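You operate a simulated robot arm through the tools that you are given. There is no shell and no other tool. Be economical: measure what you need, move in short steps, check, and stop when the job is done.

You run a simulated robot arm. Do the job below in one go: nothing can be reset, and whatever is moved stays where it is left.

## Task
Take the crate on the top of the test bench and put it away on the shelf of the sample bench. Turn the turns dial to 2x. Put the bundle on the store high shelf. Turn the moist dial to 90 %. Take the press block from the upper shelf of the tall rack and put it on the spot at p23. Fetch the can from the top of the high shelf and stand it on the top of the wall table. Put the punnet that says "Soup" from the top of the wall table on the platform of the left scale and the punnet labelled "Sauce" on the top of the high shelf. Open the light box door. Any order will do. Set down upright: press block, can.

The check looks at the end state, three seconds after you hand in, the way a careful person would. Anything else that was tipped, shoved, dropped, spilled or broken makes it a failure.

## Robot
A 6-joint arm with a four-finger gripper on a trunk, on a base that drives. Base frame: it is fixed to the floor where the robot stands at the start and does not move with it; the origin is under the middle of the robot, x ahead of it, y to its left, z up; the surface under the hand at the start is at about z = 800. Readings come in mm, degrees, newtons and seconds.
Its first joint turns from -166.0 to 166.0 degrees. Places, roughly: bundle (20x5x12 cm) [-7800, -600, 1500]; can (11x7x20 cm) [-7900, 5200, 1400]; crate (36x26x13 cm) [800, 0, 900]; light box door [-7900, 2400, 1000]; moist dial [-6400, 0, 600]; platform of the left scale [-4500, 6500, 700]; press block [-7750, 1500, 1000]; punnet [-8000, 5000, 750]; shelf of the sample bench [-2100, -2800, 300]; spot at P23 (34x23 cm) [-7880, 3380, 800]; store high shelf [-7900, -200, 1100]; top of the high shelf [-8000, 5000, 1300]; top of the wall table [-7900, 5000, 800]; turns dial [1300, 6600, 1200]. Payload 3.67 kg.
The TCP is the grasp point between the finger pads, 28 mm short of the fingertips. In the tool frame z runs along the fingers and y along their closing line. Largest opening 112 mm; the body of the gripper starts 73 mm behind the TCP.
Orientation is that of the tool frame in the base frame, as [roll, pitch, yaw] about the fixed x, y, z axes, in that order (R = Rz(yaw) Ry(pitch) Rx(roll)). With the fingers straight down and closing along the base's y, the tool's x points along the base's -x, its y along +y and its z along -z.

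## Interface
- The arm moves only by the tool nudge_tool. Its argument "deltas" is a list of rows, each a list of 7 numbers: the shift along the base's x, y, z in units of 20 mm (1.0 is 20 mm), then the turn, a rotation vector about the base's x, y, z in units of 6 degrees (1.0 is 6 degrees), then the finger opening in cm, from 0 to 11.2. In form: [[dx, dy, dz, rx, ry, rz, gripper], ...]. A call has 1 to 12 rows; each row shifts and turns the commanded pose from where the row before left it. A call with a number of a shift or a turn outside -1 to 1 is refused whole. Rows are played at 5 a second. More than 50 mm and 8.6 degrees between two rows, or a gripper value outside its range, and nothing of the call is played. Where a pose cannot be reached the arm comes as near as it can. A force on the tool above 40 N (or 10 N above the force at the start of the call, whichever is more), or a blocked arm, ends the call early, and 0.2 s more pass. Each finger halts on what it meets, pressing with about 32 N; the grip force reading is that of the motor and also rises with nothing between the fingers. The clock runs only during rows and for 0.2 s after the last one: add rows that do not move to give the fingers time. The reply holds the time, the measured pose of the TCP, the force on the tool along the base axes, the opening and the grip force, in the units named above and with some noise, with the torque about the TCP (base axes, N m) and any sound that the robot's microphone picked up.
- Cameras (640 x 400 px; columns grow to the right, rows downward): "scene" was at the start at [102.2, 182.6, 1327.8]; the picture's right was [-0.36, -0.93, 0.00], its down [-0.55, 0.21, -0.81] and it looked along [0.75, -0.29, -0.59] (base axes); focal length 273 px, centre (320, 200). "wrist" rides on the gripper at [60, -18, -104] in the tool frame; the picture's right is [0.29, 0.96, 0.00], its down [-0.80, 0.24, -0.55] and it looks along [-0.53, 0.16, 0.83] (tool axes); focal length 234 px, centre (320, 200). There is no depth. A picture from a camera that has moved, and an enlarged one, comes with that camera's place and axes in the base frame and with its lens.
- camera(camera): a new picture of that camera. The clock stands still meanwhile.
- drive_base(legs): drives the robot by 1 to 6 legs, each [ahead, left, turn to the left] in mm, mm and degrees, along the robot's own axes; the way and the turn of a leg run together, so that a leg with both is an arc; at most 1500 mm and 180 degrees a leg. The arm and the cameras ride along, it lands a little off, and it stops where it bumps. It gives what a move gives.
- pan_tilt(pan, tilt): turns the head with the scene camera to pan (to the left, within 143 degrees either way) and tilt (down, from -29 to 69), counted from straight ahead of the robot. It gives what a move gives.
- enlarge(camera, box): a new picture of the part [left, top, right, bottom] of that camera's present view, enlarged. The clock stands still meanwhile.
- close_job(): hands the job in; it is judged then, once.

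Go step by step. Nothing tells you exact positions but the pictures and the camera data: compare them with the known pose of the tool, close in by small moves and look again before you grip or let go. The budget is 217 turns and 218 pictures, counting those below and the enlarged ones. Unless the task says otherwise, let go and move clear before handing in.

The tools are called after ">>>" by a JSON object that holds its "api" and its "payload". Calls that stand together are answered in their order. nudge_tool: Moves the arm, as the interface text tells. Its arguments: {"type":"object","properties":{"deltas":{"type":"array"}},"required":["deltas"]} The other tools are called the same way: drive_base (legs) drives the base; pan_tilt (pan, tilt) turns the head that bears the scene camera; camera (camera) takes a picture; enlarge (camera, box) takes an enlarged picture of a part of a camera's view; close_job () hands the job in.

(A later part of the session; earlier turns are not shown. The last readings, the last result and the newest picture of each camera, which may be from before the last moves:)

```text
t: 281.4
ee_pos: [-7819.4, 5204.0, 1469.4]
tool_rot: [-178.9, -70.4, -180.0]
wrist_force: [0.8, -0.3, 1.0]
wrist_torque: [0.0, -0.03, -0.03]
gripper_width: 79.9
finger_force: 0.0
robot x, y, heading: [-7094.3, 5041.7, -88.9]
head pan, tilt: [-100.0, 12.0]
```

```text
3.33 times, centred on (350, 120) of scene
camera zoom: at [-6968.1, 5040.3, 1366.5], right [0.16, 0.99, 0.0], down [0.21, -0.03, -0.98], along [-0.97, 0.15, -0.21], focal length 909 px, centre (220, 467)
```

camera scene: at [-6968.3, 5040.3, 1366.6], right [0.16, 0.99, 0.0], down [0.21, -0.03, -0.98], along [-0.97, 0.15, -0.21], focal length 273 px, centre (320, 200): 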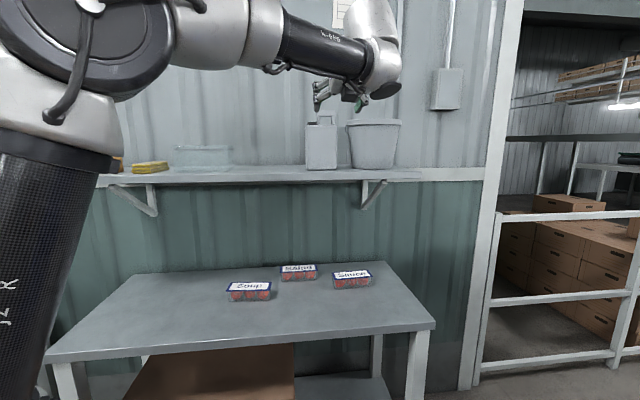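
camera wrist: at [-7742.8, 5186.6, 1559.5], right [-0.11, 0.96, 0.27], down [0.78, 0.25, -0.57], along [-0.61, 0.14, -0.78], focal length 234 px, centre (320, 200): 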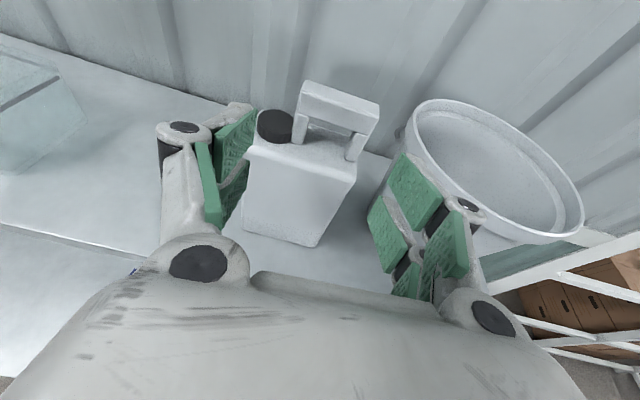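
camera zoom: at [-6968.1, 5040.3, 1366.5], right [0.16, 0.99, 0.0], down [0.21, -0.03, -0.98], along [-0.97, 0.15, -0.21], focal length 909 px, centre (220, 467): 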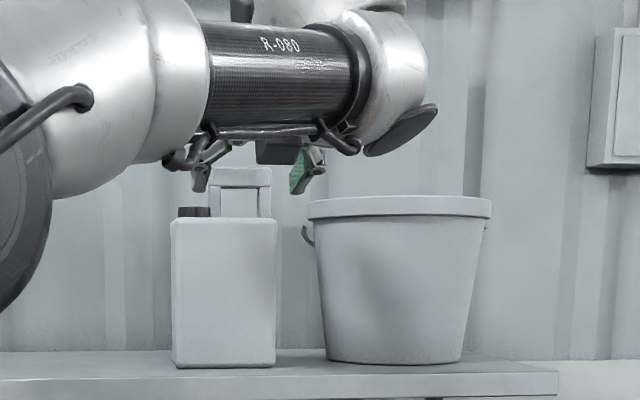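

>>> {"api": "nudge_tool", "payload": {"deltas": [[-1, 0.1, -0.1, 0, 0, 0, 8], [-1, 0.1, -0.1, 0, 0, 0, 8], [-1, 0, -0.05, 0, 0, 0, 8], [-1, 0, 0, 0, 0, 0, 8], [0, 0, 0, 0, 0, 0, 8]]}}

>>> {"api": "camera", "payload": {"camera": "wrist"}}

>>> {"api": "enlarge", "payload": {"camera": "scene", "box": [270, 60, 430, 180]}}

```text
t: 282.6
ee_pos: [-7889.4, 5202.4, 1452.9]
tool_rot: [-178.8, -70.5, -180.0]
wrist_force: [4.7, -1.9, 4.7]
wrist_torque: [-0.2, -0.14, 0.24]
gripper_width: 80.4
finger_force: 6.7
out of reach, approached as far as the arm can: row 3, 4
robot x, y, heading: [-7091.2, 5042.8, -88.8]
head pan, tilt: [-100.0, 12.0]
```

```text
83 pictures are left
camera wrist: at [-7812.2, 5185.3, 1543.0], right [-0.11, 0.96, 0.27], down [0.78, 0.25, -0.57], along [-0.61, 0.14, -0.78], focal length 234 px, centre (320, 200)
```

wrist: 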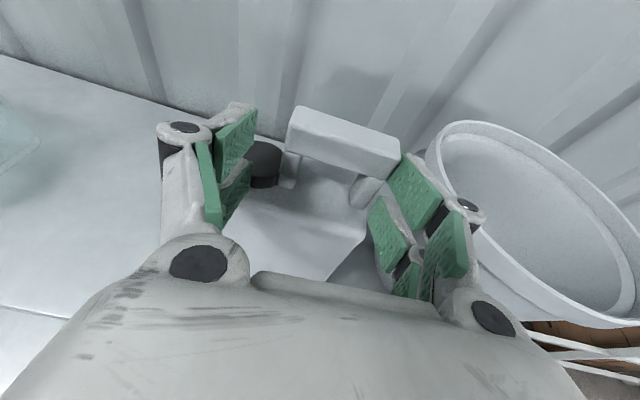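

```text
3.33 times, centred on (350, 120) of scene
camera zoom: at [-6967.8, 5040.2, 1366.5], right [0.16, 0.99, 0.0], down [0.21, -0.03, -0.98], along [-0.97, 0.15, -0.21], focal length 909 px, centre (220, 467)
```

zoom: 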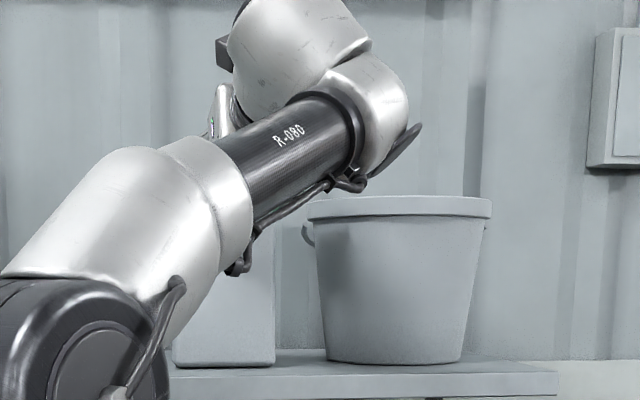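

The arm hit its reach limit and the handle is ~8 mm to the right. Back off, move the base 90 mm closer, and realign.

>>> {"api": "nudge_tool", "payload": {"deltas": [[0.3, 0.1, 0.2, 0, 0, 0, 8.2], [1, 0.1, 0.2, 0, 0, 0, 8.2], [1, 0.1, 0.2, 0, 0, 0, 8.2], [1, 0.1, 0.1, 0, 0, 0, 8.2], [1, 0.1, 0, 0, 0, 0, 8.2], [1, 0, 0, 0, 0, 0, 8.2], [1, 0, 0, 0, 0, 0, 8.2], [1, 0, 0, 0, 0, 0, 8.2]]}}

>>> {"api": "drive_base", "payload": {"legs": [[0, -110, 0]]}}

>>> {"api": "camera", "payload": {"camera": "wrist"}}

```text
t: 284.4
ee_pos: [-7746.4, 5211.5, 1464.6]
tool_rot: [-178.7, -70.4, 180.0]
wrist_force: [-0.7, -0.1, -0.1]
wrist_torque: [-0.04, 0.01, -0.01]
gripper_width: 81.7
finger_force: 0.1
robot x, y, heading: [-7088.8, 5042.5, -89.2]
head pan, tilt: [-100.0, 12.0]
```

```text
t: 285.5
ee_pos: [-7855.1, 5210.8, 1465.4]
tool_rot: [-178.8, -70.4, 179.9]
wrist_force: [-0.5, 0.4, 0.2]
wrist_torque: [-0.01, -0.01, -0.01]
gripper_width: 82.0
finger_force: 0.0
robot x, y, heading: [-7200.5, 5039.1, -88.9]
head pan, tilt: [-100.0, 12.0]
```

```text
81 pictures are left
camera wrist: at [-7777.5, 5194.3, 1555.9], right [-0.11, 0.96, 0.26], down [0.78, 0.25, -0.57], along [-0.61, 0.14, -0.78], focal length 234 px, centre (320, 200)
```

wrist: 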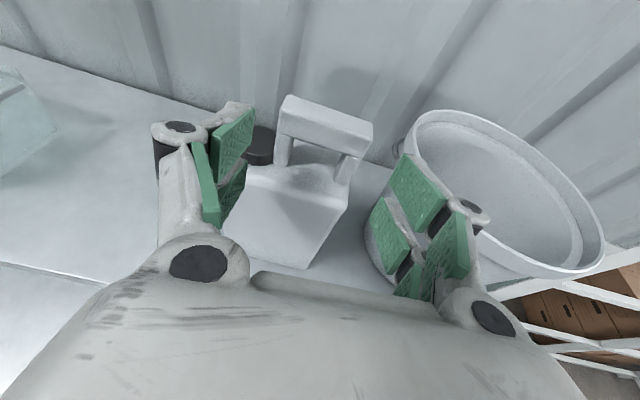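

>>> {"api": "nudge_tool", "payload": {"deltas": [[-0.8, 0, 0, 0, 0, 0, 8.2], [-0.8, -0.05, 0, 0, 0, 0, 8.2], [-0.75, 0, 0, 0, 0, 0, 8.2], [0, 0, 0, 0, 0, 0, 8.2]]}}

>>> {"api": "camera", "payload": {"camera": "wrist"}}

```text
t: 286.5
ee_pos: [-7901.9, 5210.0, 1464.2]
tool_rot: [-178.8, -70.3, 179.9]
wrist_force: [0.6, 0.7, -0.9]
wrist_torque: [-0.03, -0.03, -0.03]
gripper_width: 81.9
finger_force: 0.1
robot x, y, heading: [-7203.7, 5040.6, -89.3]
head pan, tilt: [-100.0, 12.0]
```

```text
80 pictures are left
camera wrist: at [-7824.6, 5193.5, 1555.6], right [-0.11, 0.96, 0.26], down [0.78, 0.25, -0.57], along [-0.61, 0.14, -0.78], focal length 234 px, centre (320, 200)
```

wrist: 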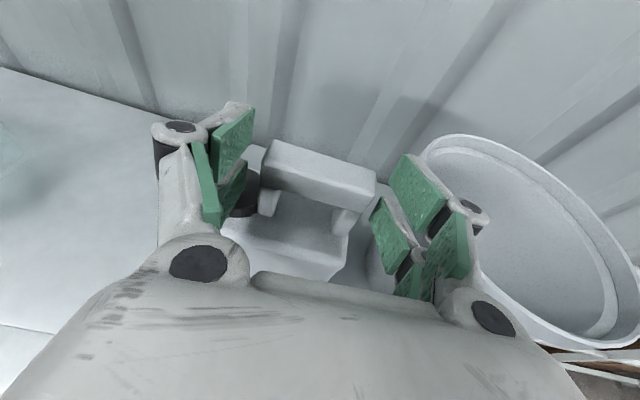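

The handle is centred between the pads. Advance 6 mm, close, and lift gently.

>>> {"api": "nudge_tool", "payload": {"deltas": [[-0.3, 0, 0, 0, 0, 0, 8], [0, 0, 0, 0, 0, 0, 5], [0, 0, 0, 0, 0, 0, 3], [0, 0, 0, 0, 0, 0, 3], [0, 0, 0, 0, 0, 0, 3]]}}

>>> {"api": "nudge_tool", "payload": {"deltas": [[0, 0, 0.3, 0, 0, 0, 3], [0, 0, 0.3, 0, 0, 0, 3], [0, 0, 0.3, 0, 0, 0, 3], [0, 0, 0.3, 0, 0, 0, 3], [0, 0, 0.3, 0, 0, 0, 3]]}}

>>> {"api": "camera", "payload": {"camera": "wrist"}}

>>> {"api": "enlarge", "payload": {"camera": "scene", "box": [250, 60, 450, 200]}}

```text
t: 287.7
ee_pos: [-7908.6, 5210.6, 1465.4]
tool_rot: [-178.9, -70.4, -180.0]
wrist_force: [2.4, -0.7, 0.9]
wrist_torque: [0.3, -0.14, -0.1]
gripper_width: 63.7
finger_force: 32.2
robot x, y, heading: [-7204.6, 5039.7, -89.1]
head pan, tilt: [-100.0, 12.0]
```

```text
t: 288.9
ee_pos: [-7910.0, 5211.0, 1494.7]
tool_rot: [-178.7, -70.4, 179.7]
wrist_force: [0.0, 0.2, -10.8]
wrist_torque: [0.17, -0.09, -0.01]
gripper_width: 63.1
finger_force: 31.8
robot x, y, heading: [-7197.0, 5040.5, -89.0]
head pan, tilt: [-100.0, 12.0]
```

```text
79 pictures are left
camera wrist: at [-7831.2, 5193.5, 1585.3], right [-0.11, 0.96, 0.26], down [0.79, 0.25, -0.57], along [-0.61, 0.14, -0.78], focal length 234 px, centre (320, 200)
```

wrist: 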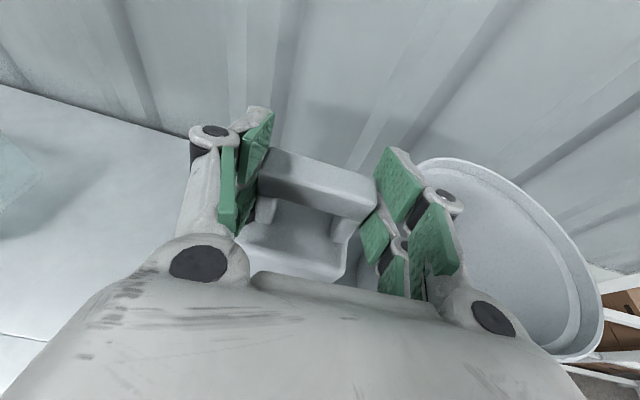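

```text
2.86 times, centred on (350, 130) of scene
camera zoom: at [-7078.6, 5038.4, 1366.6], right [0.16, 0.99, 0.0], down [0.21, -0.03, -0.98], along [-0.97, 0.15, -0.21], focal length 779 px, centre (234, 400)
```

zoom: 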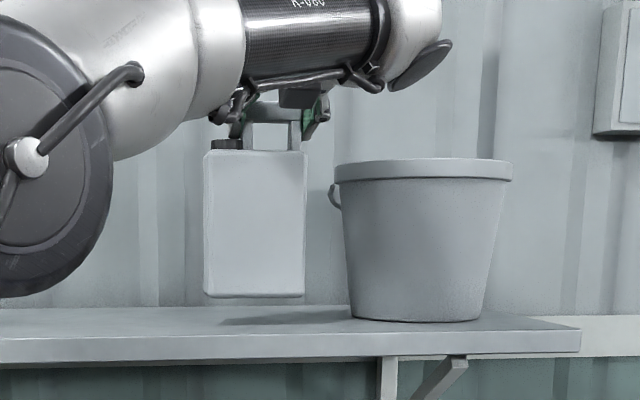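

The can hangs well (1.1 kg). Pull it off the shelf by strafing, then lower it diagonally toward the table's free left part.

>>> {"api": "drive_base", "payload": {"legs": [[0, 135, 0]]}}

>>> {"api": "nudge_tool", "payload": {"deltas": [[0, -0.86, -1, 0, 0, 0, 3], [0, -0.86, -1, 0, 0, 0, 3], [0, -0.86, -1, 0, 0, 0, 3], [0, -0.86, -1, 0, 0, 0, 3], [0, -0.86, -1, 0, 0, 0, 3], [0, -0.86, -1, 0, 0, 0, 3], [0, -0.86, -1, 0, 0, 0, 3], [0, -0.86, -1, 0, 0, 0, 3], [0, -0.86, -1, 0, 0, 0, 3], [0, -0.86, -1, 0, 0, 0, 3], [0, -0.86, -1, 0, 0, 0, 3], [0, -0.86, -1, 0, 0, 0, 3]]}}

>>> {"api": "camera", "payload": {"camera": "scene"}}

```text
t: 290.2
ee_pos: [-7771.5, 5212.3, 1494.9]
tool_rot: [-178.8, -70.3, 180.0]
wrist_force: [0.4, -0.3, -10.6]
wrist_torque: [0.17, -0.1, 0.02]
gripper_width: 63.4
finger_force: 31.9
robot x, y, heading: [-7064.0, 5041.5, -89.1]
head pan, tilt: [-100.0, 12.0]
```

```text
t: 292.9
ee_pos: [-7771.4, 5005.2, 1254.6]
tool_rot: [-178.8, -70.4, 179.9]
wrist_force: [0.3, 0.9, -10.1]
wrist_torque: [0.22, -0.07, 0.05]
gripper_width: 63.1
finger_force: 32.2
robot x, y, heading: [-7065.4, 5041.8, -89.2]
head pan, tilt: [-100.0, 12.0]
```

```text
77 pictures are left
camera scene: at [-6942.1, 5040.9, 1366.6], right [0.16, 0.99, 0.0], down [0.21, -0.03, -0.98], along [-0.97, 0.15, -0.21], focal length 273 px, centre (320, 200)
```

scene: 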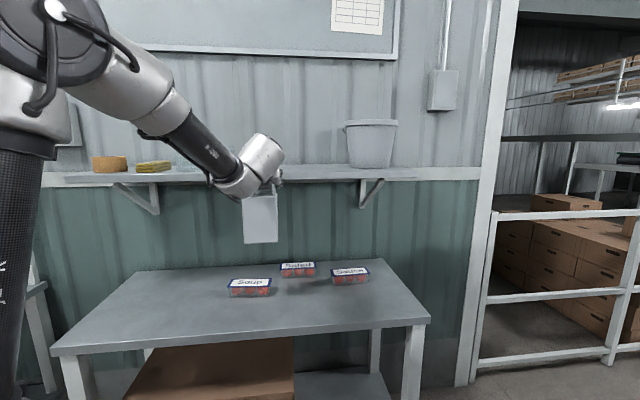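

>>> {"api": "nudge_tool", "payload": {"deltas": [[0, -1, -0.8, 0, 0, 0, 3], [0, -1, -0.8, 0, 0, 0, 3], [0, -1, -0.8, 0, 0, 0, 3], [0, -1, -0.8, 0, 0, 0, 3], [0, -1, -0.8, 0, 0, 0, 3], [0, -1, -0.8, 0, 0, 0, 3], [0, -1, -0.8, 0, 0, 0, 3], [0, -1, -0.8, 0, 0, 0, 3], [0, -1, -0.8, 0, 0, 0, 3], [0, -1, -0.8, 0, 0, 0, 3], [0, -1, -0.8, 0, 0, 0, 3], [0, -1, -0.8, 0, 0, 0, 3]]}}

>>> {"api": "nudge_tool", "payload": {"deltas": [[-0.5, -1, -0.5, 0, 0, 0, 3], [-0.5, -1, -0.5, 0, 0, 0, 3]]}}

>>> {"api": "pan_tilt", "payload": {"pan": -78, "tilt": 22}}

>>> {"api": "camera", "payload": {"camera": "scene"}}

```text
t: 295.4
ee_pos: [-7778.3, 4855.8, 1086.8]
tool_rot: [-174.6, -70.1, 177.4]
wrist_force: [0.8, -0.2, -7.3]
wrist_torque: [0.18, -0.13, 0.03]
gripper_width: 62.8
finger_force: 32.1
out of reach, approached as far as the arm can: row 8, 9, 10, 11, 12
robot x, y, heading: [-7065.9, 5042.0, -89.1]
head pan, tilt: [-100.0, 12.0]
```

```text
t: 296.1
ee_pos: [-7802.8, 4855.2, 1078.6]
tool_rot: [-174.6, -70.1, 177.4]
wrist_force: [1.2, -0.3, -8.2]
wrist_torque: [0.2, -0.17, 0.0]
gripper_width: 62.9
finger_force: 32.0
out of reach, approached as far as the arm can: row 1, 2
robot x, y, heading: [-7067.3, 5041.4, -89.0]
head pan, tilt: [-100.0, 12.0]
```

```text
t: 296.9
ee_pos: [-7803.0, 4856.1, 1077.5]
tool_rot: [-174.6, -69.9, 177.5]
wrist_force: [0.3, -0.6, -10.3]
wrist_torque: [0.25, -0.06, 0.01]
gripper_width: 62.9
finger_force: 31.6
robot x, y, heading: [-7067.0, 5046.9, -89.0]
head pan, tilt: [-78.0, 22.0]
```

```text
76 pictures are left
camera scene: at [-6940.6, 5005.3, 1350.3], right [-0.22, 0.97, 0.0], down [0.37, 0.08, -0.93], along [-0.9, -0.21, -0.37], focal length 273 px, centre (320, 200)
```

scene: 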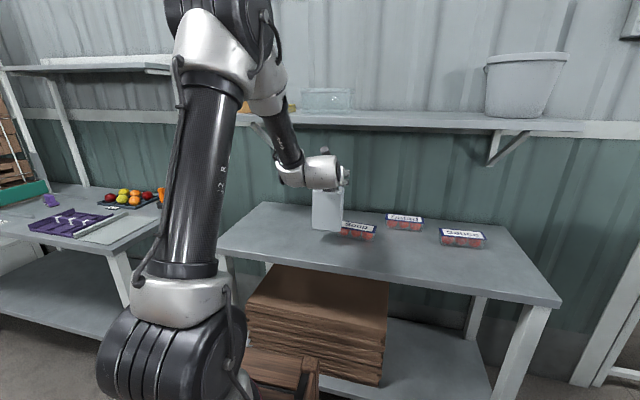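

Near an inner limit again; shift the base south and outward, then extend the arm to lower further.

>>> {"api": "drive_base", "payload": {"legs": [[130, 80, 0]]}}

>>> {"api": "nudge_tool", "payload": {"deltas": [[-1, 0, 0, 0, 0, 0, 3], [-1, 0, 0, 0, 0, 0, 3], [-1, 0, -0.2, 0, 0, 0, 3], [-1, 0, -0.5, 0, 0, 0, 3], [-0.2, 0, -0.7, 0, 0, 0, 3]]}}

>>> {"api": "enlarge", "payload": {"camera": "scene", "box": [220, 110, 480, 280]}}

```text
t: 298.3
ee_pos: [-7720.4, 4728.2, 1079.3]
tool_rot: [-174.5, -69.9, 177.3]
wrist_force: [0.8, 0.0, -9.5]
wrist_torque: [0.16, -0.03, 0.02]
gripper_width: 63.1
finger_force: 32.3
robot x, y, heading: [-6981.9, 4916.0, -88.9]
head pan, tilt: [-78.0, 22.0]
```

```text
t: 299.5
ee_pos: [-7805.3, 4728.7, 1050.8]
tool_rot: [-174.6, -70.0, 177.3]
wrist_force: [-0.5, 0.3, -9.4]
wrist_torque: [0.19, -0.07, -0.01]
gripper_width: 63.1
finger_force: 31.8
robot x, y, heading: [-6985.3, 4917.3, -89.1]
head pan, tilt: [-78.0, 22.0]
```

```text
2.35 times, centred on (350, 195) of scene
camera zoom: at [-6858.2, 4877.6, 1350.3], right [-0.23, 0.97, 0.0], down [0.37, 0.08, -0.93], along [-0.9, -0.21, -0.37], focal length 642 px, centre (249, 212)
```

zoom: 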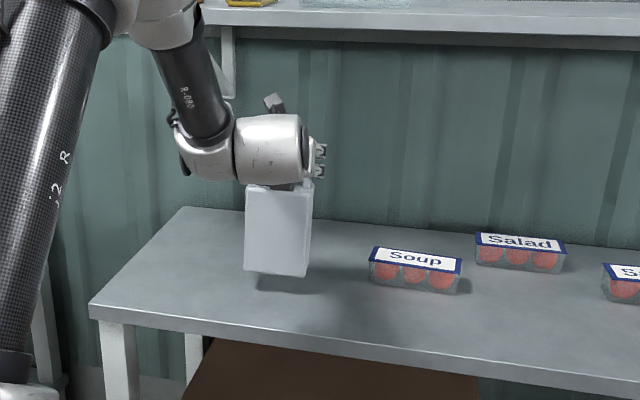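

>>> {"api": "nudge_tool", "payload": {"deltas": [[-0.2, 0, -0.6, 0, 0, 0, 3], [-0.2, 0, -0.6, 0, 0, 0, 3], [-0.1, 0, -0.5, 0, 0, 0, 3], [0, 0, -0.4, 0, 0, 0, 3]]}}

>>> {"api": "enlarge", "payload": {"camera": "scene", "box": [280, 160, 400, 260]}}

```text
t: 300.5
ee_pos: [-7815.2, 4728.4, 1013.9]
tool_rot: [-173.9, -70.7, 176.9]
wrist_force: [-3.4, 2.6, 17.2]
wrist_torque: [0.66, -0.95, -0.5]
gripper_width: 62.8
finger_force: 31.8
robot x, y, heading: [-6983.4, 4913.8, -89.0]
head pan, tilt: [-78.0, 22.0]
```

```text
4.00 times, centred on (340, 210) of scene
camera zoom: at [-6856.9, 4877.6, 1350.2], right [-0.23, 0.97, 0.0], down [0.36, 0.08, -0.93], along [-0.9, -0.21, -0.37], focal length 1090 px, centre (240, 160)
```

zoom: 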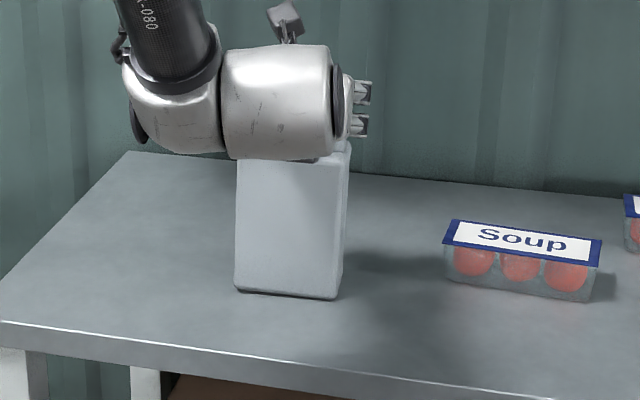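

In contact. Ease up slightly, release, and back away horizontally.

>>> {"api": "nudge_tool", "payload": {"deltas": [[0, 0, 0.15, 0, 0, 0, 6.3], [0, 0, 0, 0, 0, 0, 6.3], [0, 0, 0, 0, 0, 0, 7], [0, 0, 0, 0, 0, 0, 8.2], [0, 0, 0, 0, 0, 0, 8.2]]}}

>>> {"api": "camera", "payload": {"camera": "wrist"}}

>>> {"api": "enlarge", "payload": {"camera": "scene", "box": [280, 160, 400, 260]}}

```text
t: 301.7
ee_pos: [-7814.6, 4729.0, 1010.9]
tool_rot: [-174.2, -69.9, 177.0]
wrist_force: [-0.5, 0.1, -0.2]
wrist_torque: [0.02, -0.02, 0.0]
gripper_width: 81.6
finger_force: 0.1
robot x, y, heading: [-6982.7, 4917.8, -89.1]
head pan, tilt: [-78.0, 22.0]
```

```text
73 pictures are left
camera wrist: at [-7737.0, 4716.5, 1103.1], right [-0.14, 0.96, 0.24], down [0.78, 0.26, -0.57], along [-0.61, 0.1, -0.79], focal length 234 px, centre (320, 200)
```

wrist: 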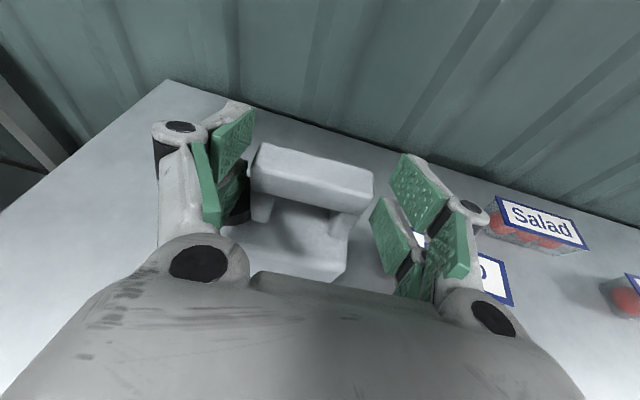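

```text
4.00 times, centred on (340, 210) of scene
camera zoom: at [-6858.1, 4877.7, 1350.3], right [-0.23, 0.97, 0.0], down [0.37, 0.08, -0.93], along [-0.9, -0.21, -0.37], focal length 1090 px, centre (240, 160)
```

zoom: 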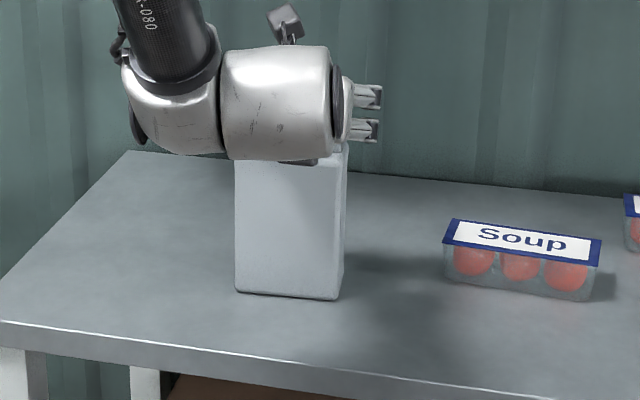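

The can stands. Nudge slightly left for clearance, then withdraw.

>>> {"api": "nudge_tool", "payload": {"deltas": [[0, -0.25, 0.1, 0, 0, 0, 9], [0.5, 0, 0.2, 0, 0, 0, 9], [0.8, 0, 0.3, 0, 0, 0, 9], [1, 0, 0.4, 0, 0, 0, 9], [1, 0, 0.5, 0, 0, 0, 9], [1, 0, 0.6, 0, 0, 0, 9], [1, 0, 1, 0, 0, 0, 9], [0, 0, 1, 0, 0, 0, 9], [0, 0, 1, 0, 0, 0, 9]]}}

>>> {"api": "camera", "payload": {"camera": "scene"}}

>>> {"api": "camera", "payload": {"camera": "wrist"}}

```text
t: 303.7
ee_pos: [-7708.9, 4723.0, 1113.7]
tool_rot: [-174.8, -70.0, 177.4]
wrist_force: [-0.5, -0.3, -0.1]
wrist_torque: [0.05, 0.0, 0.03]
gripper_width: 90.2
finger_force: 0.0
robot x, y, heading: [-6984.2, 4919.0, -89.0]
head pan, tilt: [-78.0, 22.0]
```

```text
71 pictures are left
camera scene: at [-6858.3, 4877.6, 1350.3], right [-0.23, 0.97, 0.0], down [0.37, 0.08, -0.93], along [-0.9, -0.21, -0.37], focal length 273 px, centre (320, 200)
```

scene: 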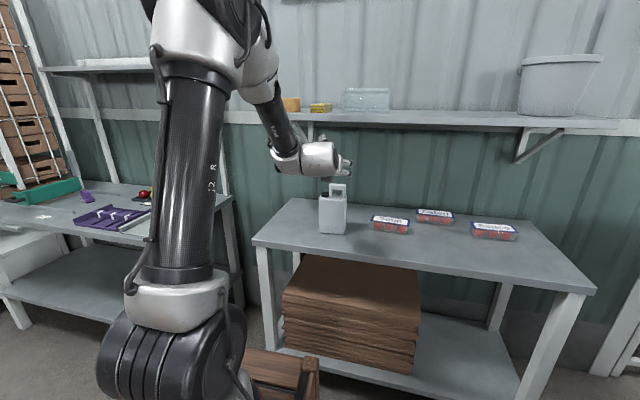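

```text
70 pictures are left
camera wrist: at [-7631.2, 4709.8, 1205.3], right [-0.14, 0.96, 0.24], down [0.78, 0.26, -0.57], along [-0.61, 0.11, -0.79], focal length 234 px, centre (320, 200)
```

wrist: 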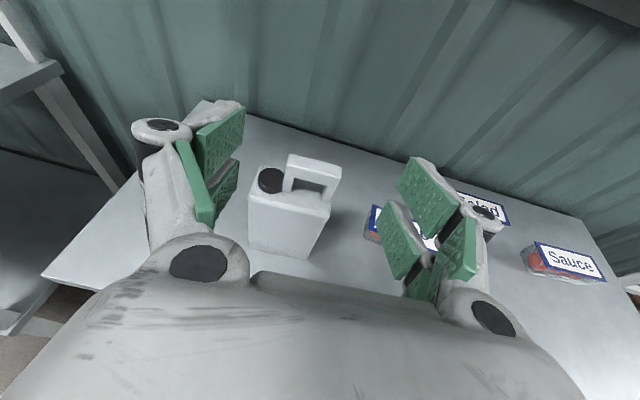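

The can is upright on the wall table. Next the "Sauce" punnet at about (−7930, 5321), long side along y. I'll grip it across its short side with the tool tilted and pointing +y, so that after a 90° yaw it can go onto the high shelf pointing −x.

>>> {"api": "nudge_tool", "payload": {"deltas": [[0, 0.9, 0.4, 0, 0, -1, 9.8], [0, 0.9, 0.4, 0, 0, -1, 9.8], [0, 0.9, 0.4, 0, 0, -1, 9.8], [0, 0.9, 0.4, 0, 0, -1, 9.8], [0, 0.9, 0.4, 0, 0, -1, 9.8], [0, 0.9, 0, 0, 0, -1, 9.8], [0, 0.9, 0, 0, 0, -1, 9.8], [0, 0.9, 0, 0, 0, -1, 9.8], [0, 0.9, 0, 0, 0, -1, 9.8], [0, 0.9, 0, 0, 0, -1, 9.8], [0, 0.9, 0, 0, 0, -1, 9.8], [0, 0.9, 0, 0, 0, -1, 9.8]]}}

>>> {"api": "nudge_tool", "payload": {"deltas": [[0, 0.5, 0, -1, 0, -0.9, 9.8], [0, 0.5, 0, -1, 0, -0.9, 9.8], [0, 0.5, 0, -1, 0, -0.8, 9.8], [0, 0.5, 0, -0.3, 0, 0, 9.8]]}}

>>> {"api": "drive_base", "payload": {"legs": [[-90, -110, 0]]}}

>>> {"api": "camera", "payload": {"camera": "wrist"}}

```text
t: 306.3
ee_pos: [-7677.4, 4996.7, 1146.8]
tool_rot: [-156.3, -67.7, 130.8]
wrist_force: [0.2, -0.1, 0.2]
wrist_torque: [0.0, 0.02, 0.01]
gripper_width: 98.2
finger_force: 0.2
out of reach, approached as far as the arm can: row 1, 2, 3, 4, 5, 6, 7, 8, 9, 10, 11, 12
robot x, y, heading: [-6985.2, 4915.5, -88.8]
head pan, tilt: [-78.0, 22.0]
```

```text
t: 307.3
ee_pos: [-7649.6, 5069.9, 1128.7]
tool_rot: [-139.7, -49.6, 101.0]
wrist_force: [-0.2, 0.0, 0.5]
wrist_torque: [0.01, 0.01, 0.01]
gripper_width: 98.1
finger_force: 0.0
out of reach, approached as far as the arm can: row 1, 2, 3
robot x, y, heading: [-6981.9, 4915.4, -88.9]
head pan, tilt: [-78.0, 22.0]
```

```text
t: 308.6
ee_pos: [-7760.7, 5158.9, 1128.5]
tool_rot: [-139.7, -49.6, 101.0]
wrist_force: [-0.6, 0.3, -0.2]
wrist_torque: [0.02, 0.02, -0.02]
gripper_width: 97.9
finger_force: 0.1
robot x, y, heading: [-7091.7, 5004.6, -89.0]
head pan, tilt: [-78.0, 22.0]
```

```text
69 pictures are left
camera wrist: at [-7703.3, 5137.9, 1232.7], right [0.59, 0.79, -0.18], down [0.67, -0.6, -0.43], along [-0.45, 0.13, -0.88], focal length 234 px, centre (320, 200)
```

wrist: 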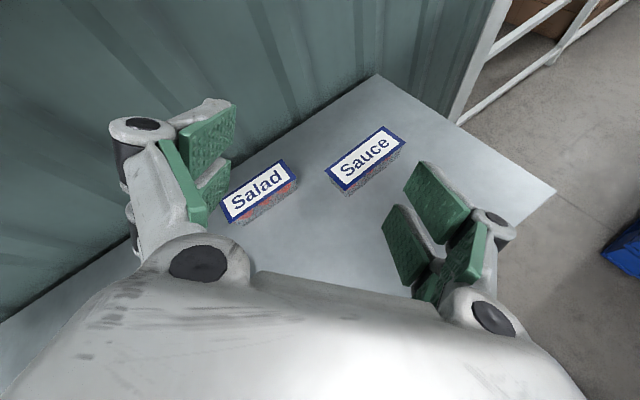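

Tool-down reaches under the shelf better if the arm is nearly extended (forearm low). Reorient the tool straight down with fingers closing along x, in front of the shelf.

>>> {"api": "nudge_tool", "payload": {"deltas": [[0, 0.4, 0, -0.61, -0.59, -0.38, 9.8], [0, 0.4, 0, -0.61, -0.59, -0.38, 9.8], [0, 0.4, 0, -0.61, -0.59, -0.38, 9.8], [0, 0.4, 0, -0.61, -0.59, -0.38, 9.8], [0, 0.4, 0, -0.61, -0.59, -0.38, 9.8], [0, 0.4, 0, -0.61, -0.59, -0.38, 9.8], [0, 0.4, -0.2, -0.61, -0.59, -0.38, 9.8], [0, 0.4, -0.4, -0.61, -0.59, -0.38, 9.8], [0, 0.4, -0.6, -0.61, -0.59, -0.38, 9.8], [0, 0.4, -0.6, -0.61, -0.59, -0.38, 9.8], [0, 0.4, -0.6, -0.61, -0.59, -0.38, 9.8], [0, 0.4, -0.6, -0.61, -0.59, -0.38, 9.8]]}}

>>> {"api": "pan_tilt", "payload": {"pan": -95, "tilt": 20}}

>>> {"api": "camera", "payload": {"camera": "scene"}}

```text
t: 311.2
ee_pos: [-7760.6, 5157.7, 1128.7]
tool_rot: [-139.7, -49.6, 101.1]
wrist_force: [-0.4, -1.1, -0.3]
wrist_torque: [-0.05, -0.01, 0.0]
gripper_width: 98.1
finger_force: 0.0
out of reach, approached as far as the arm can: row 1, 2, 3, 4, 5, 6, 7, 8, 9, 10, 11, 12
robot x, y, heading: [-7095.6, 5005.1, -89.0]
head pan, tilt: [-78.0, 22.0]
```

```text
t: 312.0
ee_pos: [-7760.9, 5158.6, 1129.8]
tool_rot: [-139.6, -49.5, 101.2]
wrist_force: [-0.4, -0.4, 0.2]
wrist_torque: [-0.03, 0.02, 0.02]
gripper_width: 98.1
finger_force: 0.1
robot x, y, heading: [-7096.7, 5007.3, -89.0]
head pan, tilt: [-95.0, 20.0]
```

```text
68 pictures are left
camera scene: at [-6971.7, 4994.1, 1353.5], right [0.07, 1.0, 0.0], down [0.34, -0.02, -0.94], along [-0.94, 0.07, -0.34], focal length 273 px, centre (320, 200)
```

scene: 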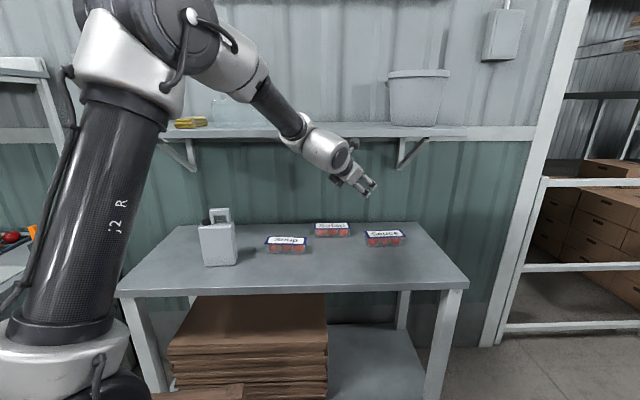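

That rotation runs into a wrist limit. I'll unwind to straight-down first and then yaw the other way (+90°), which gives the same closing line.

>>> {"api": "nudge_tool", "payload": {"deltas": [[0.3, 0, 0, -0.017, -0.875, 0.75, 9.8], [0.3, 0, 0, -0.017, -0.875, 0.75, 9.8], [0, 0, 0, -0.017, -0.875, 0.75, 9.8], [0, 0, 0, -0.017, -0.875, 0.75, 9.8], [0, 0, 0, -0.017, -0.875, 0.75, 9.8], [0, 0, 0, -0.017, -0.875, 0.75, 9.8], [0, 0, 0, -0.017, -0.875, 0.75, 9.8], [0, 0, 0, -0.017, -0.875, 0.75, 9.8], [0, 0, 0, -0.017, -0.875, 0.75, 9.8], [0, 0, 0, -0.017, -0.875, 0.75, 9.8], [0, 0, 0, -0.017, -0.875, 0.75, 9.8], [0, 0, 0, -0.017, -0.875, 0.75, 9.8]]}}

>>> {"api": "nudge_tool", "payload": {"deltas": [[0, 0.3, 0, 0, 0, 1, 9.8], [0, 0.3, 0, 0, 0, 1, 9.8], [0, 0.3, 0, 0, 0, 1, 9.8], [0, 0.3, 0, 0, 0, 1, 9.8], [0, 0.3, 0, 0, 0, 1, 9.8], [0, 0.3, 0, 0, 0, 1, 9.8], [0, 0.3, 0, 0, 0, 1, 9.8], [0, 0.3, 0, 0, 0, 1, 9.8], [0, 0.3, 0, 0, 0, 1, 9.8], [0, 0.3, 0, 0, 0, 1, 9.8], [0, 0.3, 0, 0, 0, 1, 9.8], [0, 0.3, 0, 0, 0, 1, 9.8]]}}

```text
t: 313.6
ee_pos: [-7806.8, 5042.9, 1148.7]
tool_rot: [-175.2, -27.3, 150.8]
wrist_force: [26.4, -2.3, 16.4]
wrist_torque: [0.37, 3.63, -0.08]
gripper_width: 98.0
finger_force: 0.1
out of reach, approached as far as the arm can: row 1, 2, 3, 4, 5, 6, 7, 8
robot x, y, heading: [-7091.4, 5005.0, -88.7]
head pan, tilt: [-95.0, 20.0]
stopped in row 8: the force on the tool passed its limit at 120 N (the readings are from after the stop); the commanded pose is now the measured one
```

```text
t: 313.9
ee_pos: [-7806.5, 5043.1, 1148.6]
tool_rot: [-175.6, -27.2, 151.1]
wrist_force: [24.5, 3.5, 5.2]
wrist_torque: [-0.39, 3.22, -0.17]
gripper_width: 97.8
finger_force: 0.0
out of reach, approached as far as the arm can: row 1
robot x, y, heading: [-7097.8, 5007.7, -89.0]
head pan, tilt: [-95.0, 20.0]
stopped in row 1: the force on the tool passed its limit at 62 N (the readings are from after the stop); the commanded pose is now the measured one
```

It swung into something — look immediately.

>>> {"api": "camera", "payload": {"camera": "scene"}}

>>> {"api": "camera", "payload": {"camera": "wrist"}}

```text
67 pictures are left
camera scene: at [-6969.3, 4994.4, 1353.4], right [0.07, 1.0, 0.0], down [0.34, -0.02, -0.94], along [-0.94, 0.07, -0.34], focal length 273 px, centre (320, 200)
```

scene: 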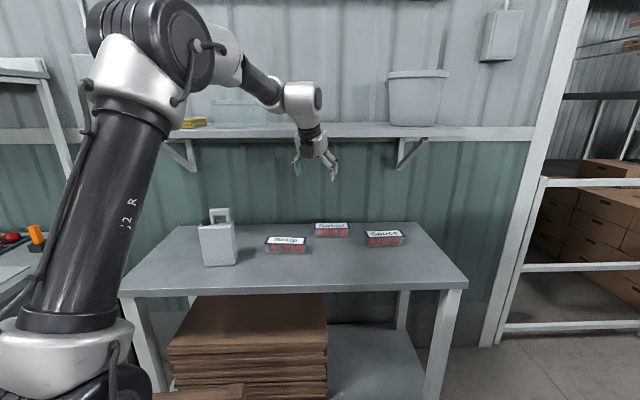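

```text
66 pictures are left
camera wrist: at [-7816.4, 5035.3, 1268.1], right [0.21, 0.98, 0.07], down [0.97, -0.21, 0.11], along [0.12, 0.04, -0.99], focal length 234 px, centre (320, 200)
```

wrist: 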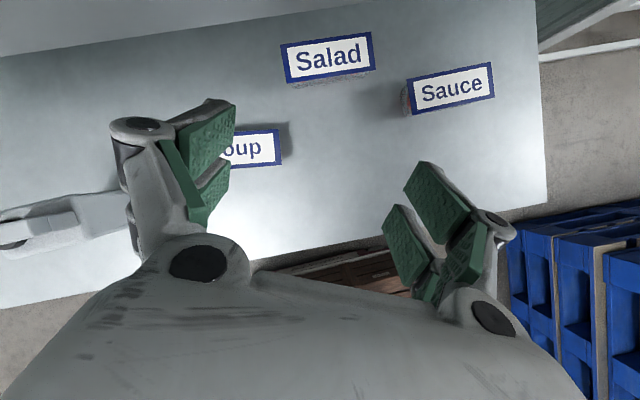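

The wrist camera side pressed on the fixed shelf edge; nothing moved. Pull away (+x) and then finish the reorientation.

>>> {"api": "drive_base", "payload": {"legs": [[0, 130, 0]]}}

>>> {"api": "nudge_tool", "payload": {"deltas": [[0, 0, 0, 0, -0.8, 0.5, 9.8], [0, 0, 0, 0, -0.8, 0.5, 9.8], [0, 0, 0, 0, -0.8, 0.8, 9.8], [0, 0, 0, 0, -0.8, 1, 9.8], [0, 0, 0, 0, -0.6, 1, 9.8], [0, 0.3, 0, 0, 0, 1, 9.8], [0, 0.3, 0, 0, 0, 1, 9.8], [0, 0.3, 0, 0, 0, 1, 9.8], [0, 0.3, 0, 0, 0, 1, 9.8], [0, 0.3, 0, 0, 0, 1, 9.8], [0, 0.3, 0, 0, 0, 1, 9.8], [0, 0.3, 0, 0, 0, 1, 9.8]]}}

```text
t: 315.2
ee_pos: [-7679.3, 5044.3, 1146.4]
tool_rot: [-175.5, -27.2, 151.2]
wrist_force: [-0.2, 0.4, 0.3]
wrist_torque: [-0.03, -0.03, -0.01]
gripper_width: 97.9
finger_force: 0.0
robot x, y, heading: [-6965.6, 5002.8, -89.3]
head pan, tilt: [-95.0, 20.0]
```

```text
t: 317.8
ee_pos: [-7692.6, 4956.8, 1135.0]
tool_rot: [176.1, -12.8, 164.2]
wrist_force: [-0.5, -0.1, -0.8]
wrist_torque: [-0.01, 0.02, -0.04]
gripper_width: 98.0
finger_force: 0.1
out of reach, approached as far as the arm can: row 1, 2, 3, 4, 5, 6, 7, 8, 9, 10, 11, 12
robot x, y, heading: [-6962.6, 5002.5, -89.0]
head pan, tilt: [-95.0, 20.0]
```

Rotate the other way (toward yaw 90), now that the tool is nearly vertical.

>>> {"api": "nudge_tool", "payload": {"deltas": [[0, 0.3, 0, 0, 0, -1, 9.8], [0, 0.3, 0, 0, 0, -1, 9.8], [0, 0.3, 0, 0, 0, -1, 9.8], [0, 0.3, 0, 0, 0, -1, 9.8], [0, 0.3, 0, 0, 0, -1, 9.8], [0, 0.3, 0, 0, 0, -1, 9.8], [0, 0.3, 0, 0, 0, -1, 9.8], [0, 0.3, 0, 0, 0, -1, 9.8], [0, 0.3, 0, 0, 0, -1, 9.8], [0, 0.3, 0, 0, 0, -1, 9.8], [0, 0.3, 0, 0, 0, -1, 9.8], [0, 0.3, 0, 0, 0, -1, 9.8]]}}

```text
t: 320.4
ee_pos: [-7693.0, 5029.0, 1134.9]
tool_rot: [176.0, -12.7, 92.1]
wrist_force: [0.2, 1.0, -0.6]
wrist_torque: [-0.01, 0.0, -0.02]
gripper_width: 97.9
finger_force: 0.1
robot x, y, heading: [-6966.0, 5008.8, -88.9]
head pan, tilt: [-95.0, 20.0]
```

Now level the tool and go down to z≈915 in front of the Sauce punnet.

>>> {"api": "nudge_tool", "payload": {"deltas": [[0, 1, -0.9, -0.7, 0.2, 0, 9.8], [0, 1, -0.9, -0.7, 0.2, 0, 9.8], [0, 1, -0.9, -0.7, 0.2, 0, 9.8], [0, 1, -0.9, 0, 0, 0, 9.8], [0, 1, -0.9, 0, 0, 0, 9.8], [0, 1, -0.9, 0, 0, 0, 9.8], [0, 1, -0.9, 0, 0, 0, 9.8], [0, 1, -0.9, 0, 0, 0, 9.8], [0, 1, -0.9, 0, 0, 0, 9.8], [0, 1, -0.9, 0, 0, 0, 9.8], [0, 1, -0.9, 0, 0, 0, 9.8], [0, 1, -0.9, 0, 0, 0, 9.8]]}}

>>> {"api": "nudge_tool", "payload": {"deltas": [[0, 1, 0, 0, 0, 0, 9.8], [0, 1, 0, 0, 0, 0, 9.8], [0, 0.6, 0, 0, 0, 0, 9.8]]}}

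>>> {"api": "camera", "payload": {"camera": "wrist"}}

>>> {"api": "camera", "payload": {"camera": "scene"}}

```text
t: 323.0
ee_pos: [-7662.3, 5248.0, 913.8]
tool_rot: [-179.9, -0.4, 91.8]
wrist_force: [0.0, -0.2, -0.4]
wrist_torque: [0.04, -0.02, -0.02]
gripper_width: 98.0
finger_force: 0.1
out of reach, approached as far as the arm can: row 9, 10, 11, 12
robot x, y, heading: [-6965.0, 5014.7, -89.1]
head pan, tilt: [-95.0, 20.0]
```

```text
t: 323.8
ee_pos: [-7641.0, 5275.8, 909.7]
tool_rot: [-179.9, -0.3, 91.7]
wrist_force: [0.8, -0.2, -0.2]
wrist_torque: [0.02, -0.01, 0.01]
gripper_width: 98.0
finger_force: 0.0
out of reach, approached as far as the arm can: row 1, 2, 3
robot x, y, heading: [-6965.1, 5004.6, -88.9]
head pan, tilt: [-95.0, 20.0]
```

```text
65 pictures are left
camera wrist: at [-7660.9, 5332.5, 1013.9], right [0.95, 0.32, 0.0], down [0.27, -0.79, 0.55], along [0.17, -0.52, -0.84], focal length 234 px, centre (320, 200)
```

wrist: 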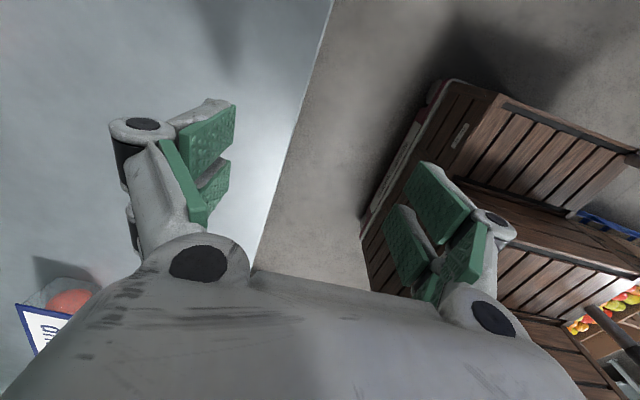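

```text
64 pictures are left
camera scene: at [-6841.3, 4996.2, 1353.5], right [0.07, 1.0, 0.0], down [0.34, -0.02, -0.94], along [-0.94, 0.07, -0.34], focal length 273 px, centre (320, 200)
```

scene: 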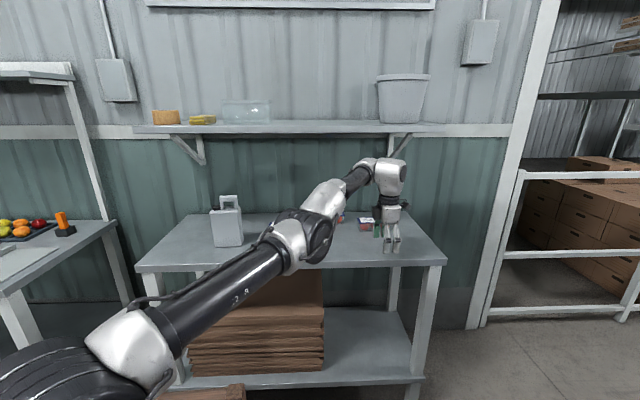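

The arm is fully stretched here because its pedestal sits ~230 mm ahead (south) of the base centre. Facing west would suit better; check the space behind (east) first.

>>> {"api": "nudge_tool", "payload": {"deltas": [[0, -1, 1, 0, 0, 0, 9.8], [0, -1, 1, 0, 0, 0, 9.8], [0, -1, 1, 0, 0, 0, 9.8], [0.5, -1, 1, 0, 0, 0, 9.8], [0.5, -1, 1, 0, 0, 0, 9.8], [0.5, -1, 1, 0, 0, 0, 9.8], [0.5, -1, 1, 0, 0, 0, 9.8], [0.5, -1, 1, 0, 0, 0, 9.8], [0.5, -1, 1, 0, 0, 0, 9.8], [0.5, -1, 1, 0, 0, 0, 9.8], [0, -1, 0.5, 0, 0, 0, 9.8], [0, -1, 0, 0, 0, 0, 9.8]]}}

>>> {"api": "pan_tilt", "payload": {"pan": 115, "tilt": 30}}

>>> {"api": "camera", "payload": {"camera": "scene"}}

```text
t: 326.4
ee_pos: [-7601.9, 5061.8, 1131.4]
tool_rot: [180.0, -0.3, 91.7]
wrist_force: [0.1, 0.6, -0.9]
wrist_torque: [0.02, 0.02, -0.02]
gripper_width: 98.2
finger_force: 0.0
out of reach, approached as far as the arm can: row 1, 2, 3, 4, 5
robot x, y, heading: [-6964.8, 5010.6, -89.0]
head pan, tilt: [-95.0, 20.0]
```

```text
t: 329.4
ee_pos: [-7601.8, 5062.0, 1131.2]
tool_rot: [-179.9, -0.3, 91.8]
wrist_force: [-0.4, 0.0, 0.6]
wrist_torque: [-0.01, 0.0, -0.01]
gripper_width: 97.8
finger_force: 0.1
robot x, y, heading: [-6961.4, 5005.8, -89.2]
head pan, tilt: [115.0, 30.0]
```

```text
63 pictures are left
camera scene: at [-6667.0, 5029.0, 1337.5], right [0.44, -0.9, 0.0], down [-0.45, -0.22, -0.87], along [0.78, 0.38, -0.5], focal length 273 px, centre (320, 200)
```

scene: 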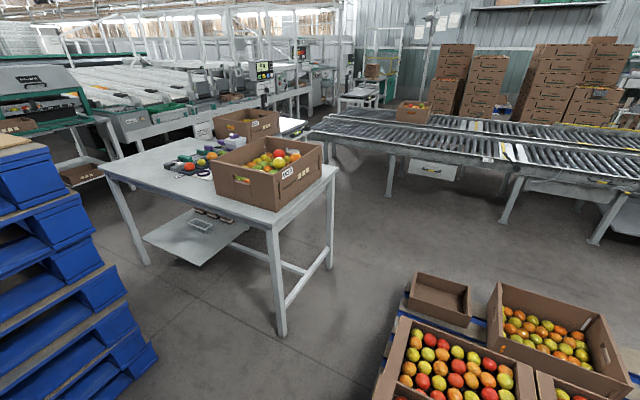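

East side is free north of y≈5070. Rather than turning, I'll just shift the base back (north) so the pedestal is abreast of the Sauce punnet; retract the arm first.

>>> {"api": "nudge_tool", "payload": {"deltas": [[1, 0, 0, 0, 0, 0, 9.8], [1, 0, 0, 0, 0, 0, 9.8], [1, 0, 0, 0, 0, 0, 9.8], [1, 0, 0, 0, 0, 0, 9.8], [1, 0, 0, 0, 0, 0, 9.8], [1, 0, 0, 0, 0, 0, 9.8], [1, -0.5, 0, 0, 0, 0, 9.8], [1, -0.5, 0, 0, 0, 0, 9.8], [1, -0.5, 0, 0, 0, 0, 9.8], [1, -0.5, 0, 0, 0, 0, 9.8]]}}

>>> {"api": "drive_base", "payload": {"legs": [[-390, 0, 0], [0, -230, 0]]}}

>>> {"api": "pan_tilt", "payload": {"pan": -95, "tilt": 20}}

>>> {"api": "camera", "payload": {"camera": "scene"}}

```text
t: 331.6
ee_pos: [-7402.9, 5020.6, 1132.5]
tool_rot: [-179.9, -0.4, 91.8]
wrist_force: [-0.5, -1.5, -0.4]
wrist_torque: [0.0, 0.0, -0.01]
gripper_width: 98.2
finger_force: 0.1
robot x, y, heading: [-6963.5, 5008.6, -89.1]
head pan, tilt: [115.0, 30.0]
```

```text
t: 335.4
ee_pos: [-7640.3, 5412.1, 1132.8]
tool_rot: [-179.8, -0.3, 91.7]
wrist_force: [-0.5, 0.6, -0.6]
wrist_torque: [-0.02, -0.01, -0.04]
gripper_width: 98.0
finger_force: 0.0
robot x, y, heading: [-7200.6, 5396.7, -89.2]
head pan, tilt: [115.0, 30.0]
```

```text
t: 338.5
ee_pos: [-7639.9, 5411.1, 1132.7]
tool_rot: [-179.9, -0.3, 91.6]
wrist_force: [0.7, 0.3, 0.9]
wrist_torque: [0.0, -0.04, -0.01]
gripper_width: 97.9
finger_force: 0.2
robot x, y, heading: [-7203.0, 5394.3, -89.4]
head pan, tilt: [-95.0, 20.0]
```

```text
62 pictures are left
camera scene: at [-7078.4, 5385.5, 1353.5], right [0.07, 1.0, 0.0], down [0.34, -0.03, -0.94], along [-0.94, 0.07, -0.34], focal length 273 px, centre (320, 200)
```

scene: 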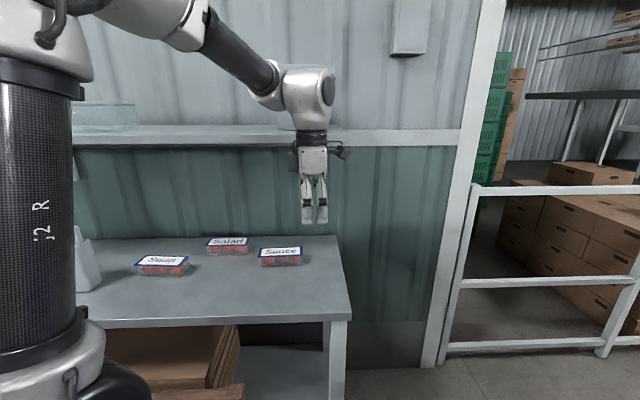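

>>> {"api": "nudge_tool", "payload": {"deltas": [[-0.3, -0.4, -1, 0, 0, -0.15, 9.8], [-0.3, -0.4, -1, 0, 0, -0.15, 9.8], [-0.3, -0.4, -1, 0, 0, 0, 9.8], [-0.3, -0.4, -1, 0, 0, 0, 9.8], [-0.3, -0.4, -1, 0, 0, 0, 9.8], [-0.3, -0.4, -1, 0, 0, 0, 9.8], [-0.3, -0.4, -1, 0, 0, 0, 9.8], [-0.3, -0.4, -1, 0, 0, 0, 9.8], [-0.5, -0.4, -1, 0, 0, 0, 9.8], [-0.5, -0.4, -1, 0, 0, 0, 9.8], [-0.5, -0.4, -1, 0, 0, 0, 9.8], [-0.5, 0, 0, 0, 0, 0, 9.8]]}}

>>> {"api": "nudge_tool", "payload": {"deltas": [[-1, 0, 0, 0, 0, 0, 9.8], [-1, 0, 0, 0, 0, 0, 9.8], [-1, 0, 0, 0, 0, 0, 9.8], [-1, 0, 0, 0, 0, 0, 9.8], [-1, 0, 0, 0, 0, 0, 9.8]]}}

>>> {"api": "camera", "payload": {"camera": "wrist"}}

>>> {"api": "camera", "payload": {"camera": "scene"}}

```text
t: 341.1
ee_pos: [-7726.2, 5324.9, 911.4]
tool_rot: [180.0, -0.3, 89.7]
wrist_force: [-0.2, 1.0, 0.8]
wrist_torque: [0.03, -0.02, 0.0]
gripper_width: 98.2
finger_force: 0.0
robot x, y, heading: [-7200.9, 5398.5, -89.6]
head pan, tilt: [-95.0, 20.0]
```

```text
t: 342.3
ee_pos: [-7826.2, 5323.6, 911.7]
tool_rot: [-179.9, -0.3, 89.7]
wrist_force: [-0.2, -0.9, -0.3]
wrist_torque: [-0.02, 0.01, -0.05]
gripper_width: 98.2
finger_force: 0.1
robot x, y, heading: [-7200.3, 5398.2, -89.2]
head pan, tilt: [-95.0, 20.0]
```

```text
61 pictures are left
camera wrist: at [-7845.8, 5381.3, 1015.7], right [0.96, 0.28, 0.0], down [0.24, -0.8, 0.55], along [0.16, -0.53, -0.84], focal length 234 px, centre (320, 200)
```

wrist: 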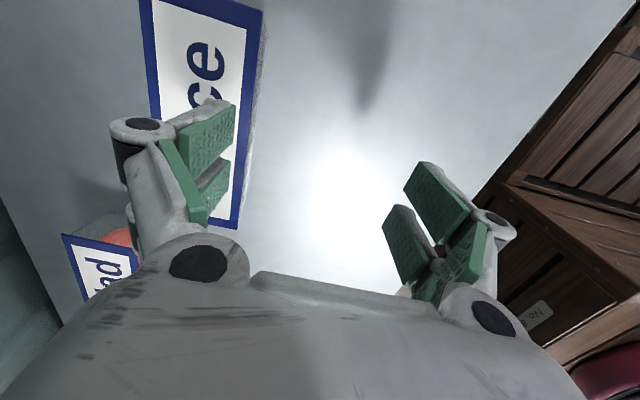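

```text
60 pictures are left
camera scene: at [-7078.2, 5385.6, 1353.5], right [0.07, 1.0, 0.0], down [0.34, -0.03, -0.94], along [-0.94, 0.07, -0.34], focal length 273 px, centre (320, 200)
```

scene: 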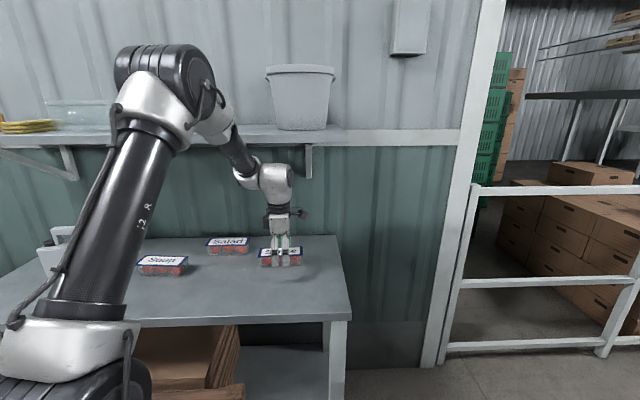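

Sauce's lid centre is at about (−7907, 5312). Move over it, then lower to z≈856.

>>> {"api": "nudge_tool", "payload": {"deltas": [[-1, -0.3, 0, 0, 0, 0, 9.8], [-1, -0.3, 0, 0, 0, 0, 9.8], [-1, 0, 0, 0, 0, 0, 9.8], [-1, 0, 0, 0, 0, 0, 9.8]]}}

>>> {"api": "camera", "payload": {"camera": "wrist"}}

```text
t: 343.5
ee_pos: [-7885.2, 5308.8, 896.1]
tool_rot: [178.0, 0.0, 89.4]
wrist_force: [3.8, 1.3, 1.2]
wrist_torque: [-0.09, 0.32, 0.0]
gripper_width: 98.0
finger_force: 0.1
robot x, y, heading: [-7191.3, 5395.8, -88.9]
head pan, tilt: [-95.0, 20.0]
stopped in row 4: the arm was blocked; the commanded pose is now the measured one
```

```text
59 pictures are left
camera wrist: at [-7906.4, 5367.3, 999.1], right [0.96, 0.28, 0.03], down [0.21, -0.8, 0.56], along [0.18, -0.53, -0.83], focal length 234 px, centre (320, 200)
```

wrist: 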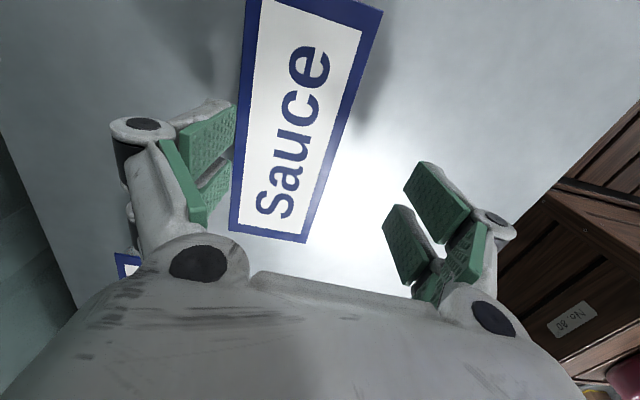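

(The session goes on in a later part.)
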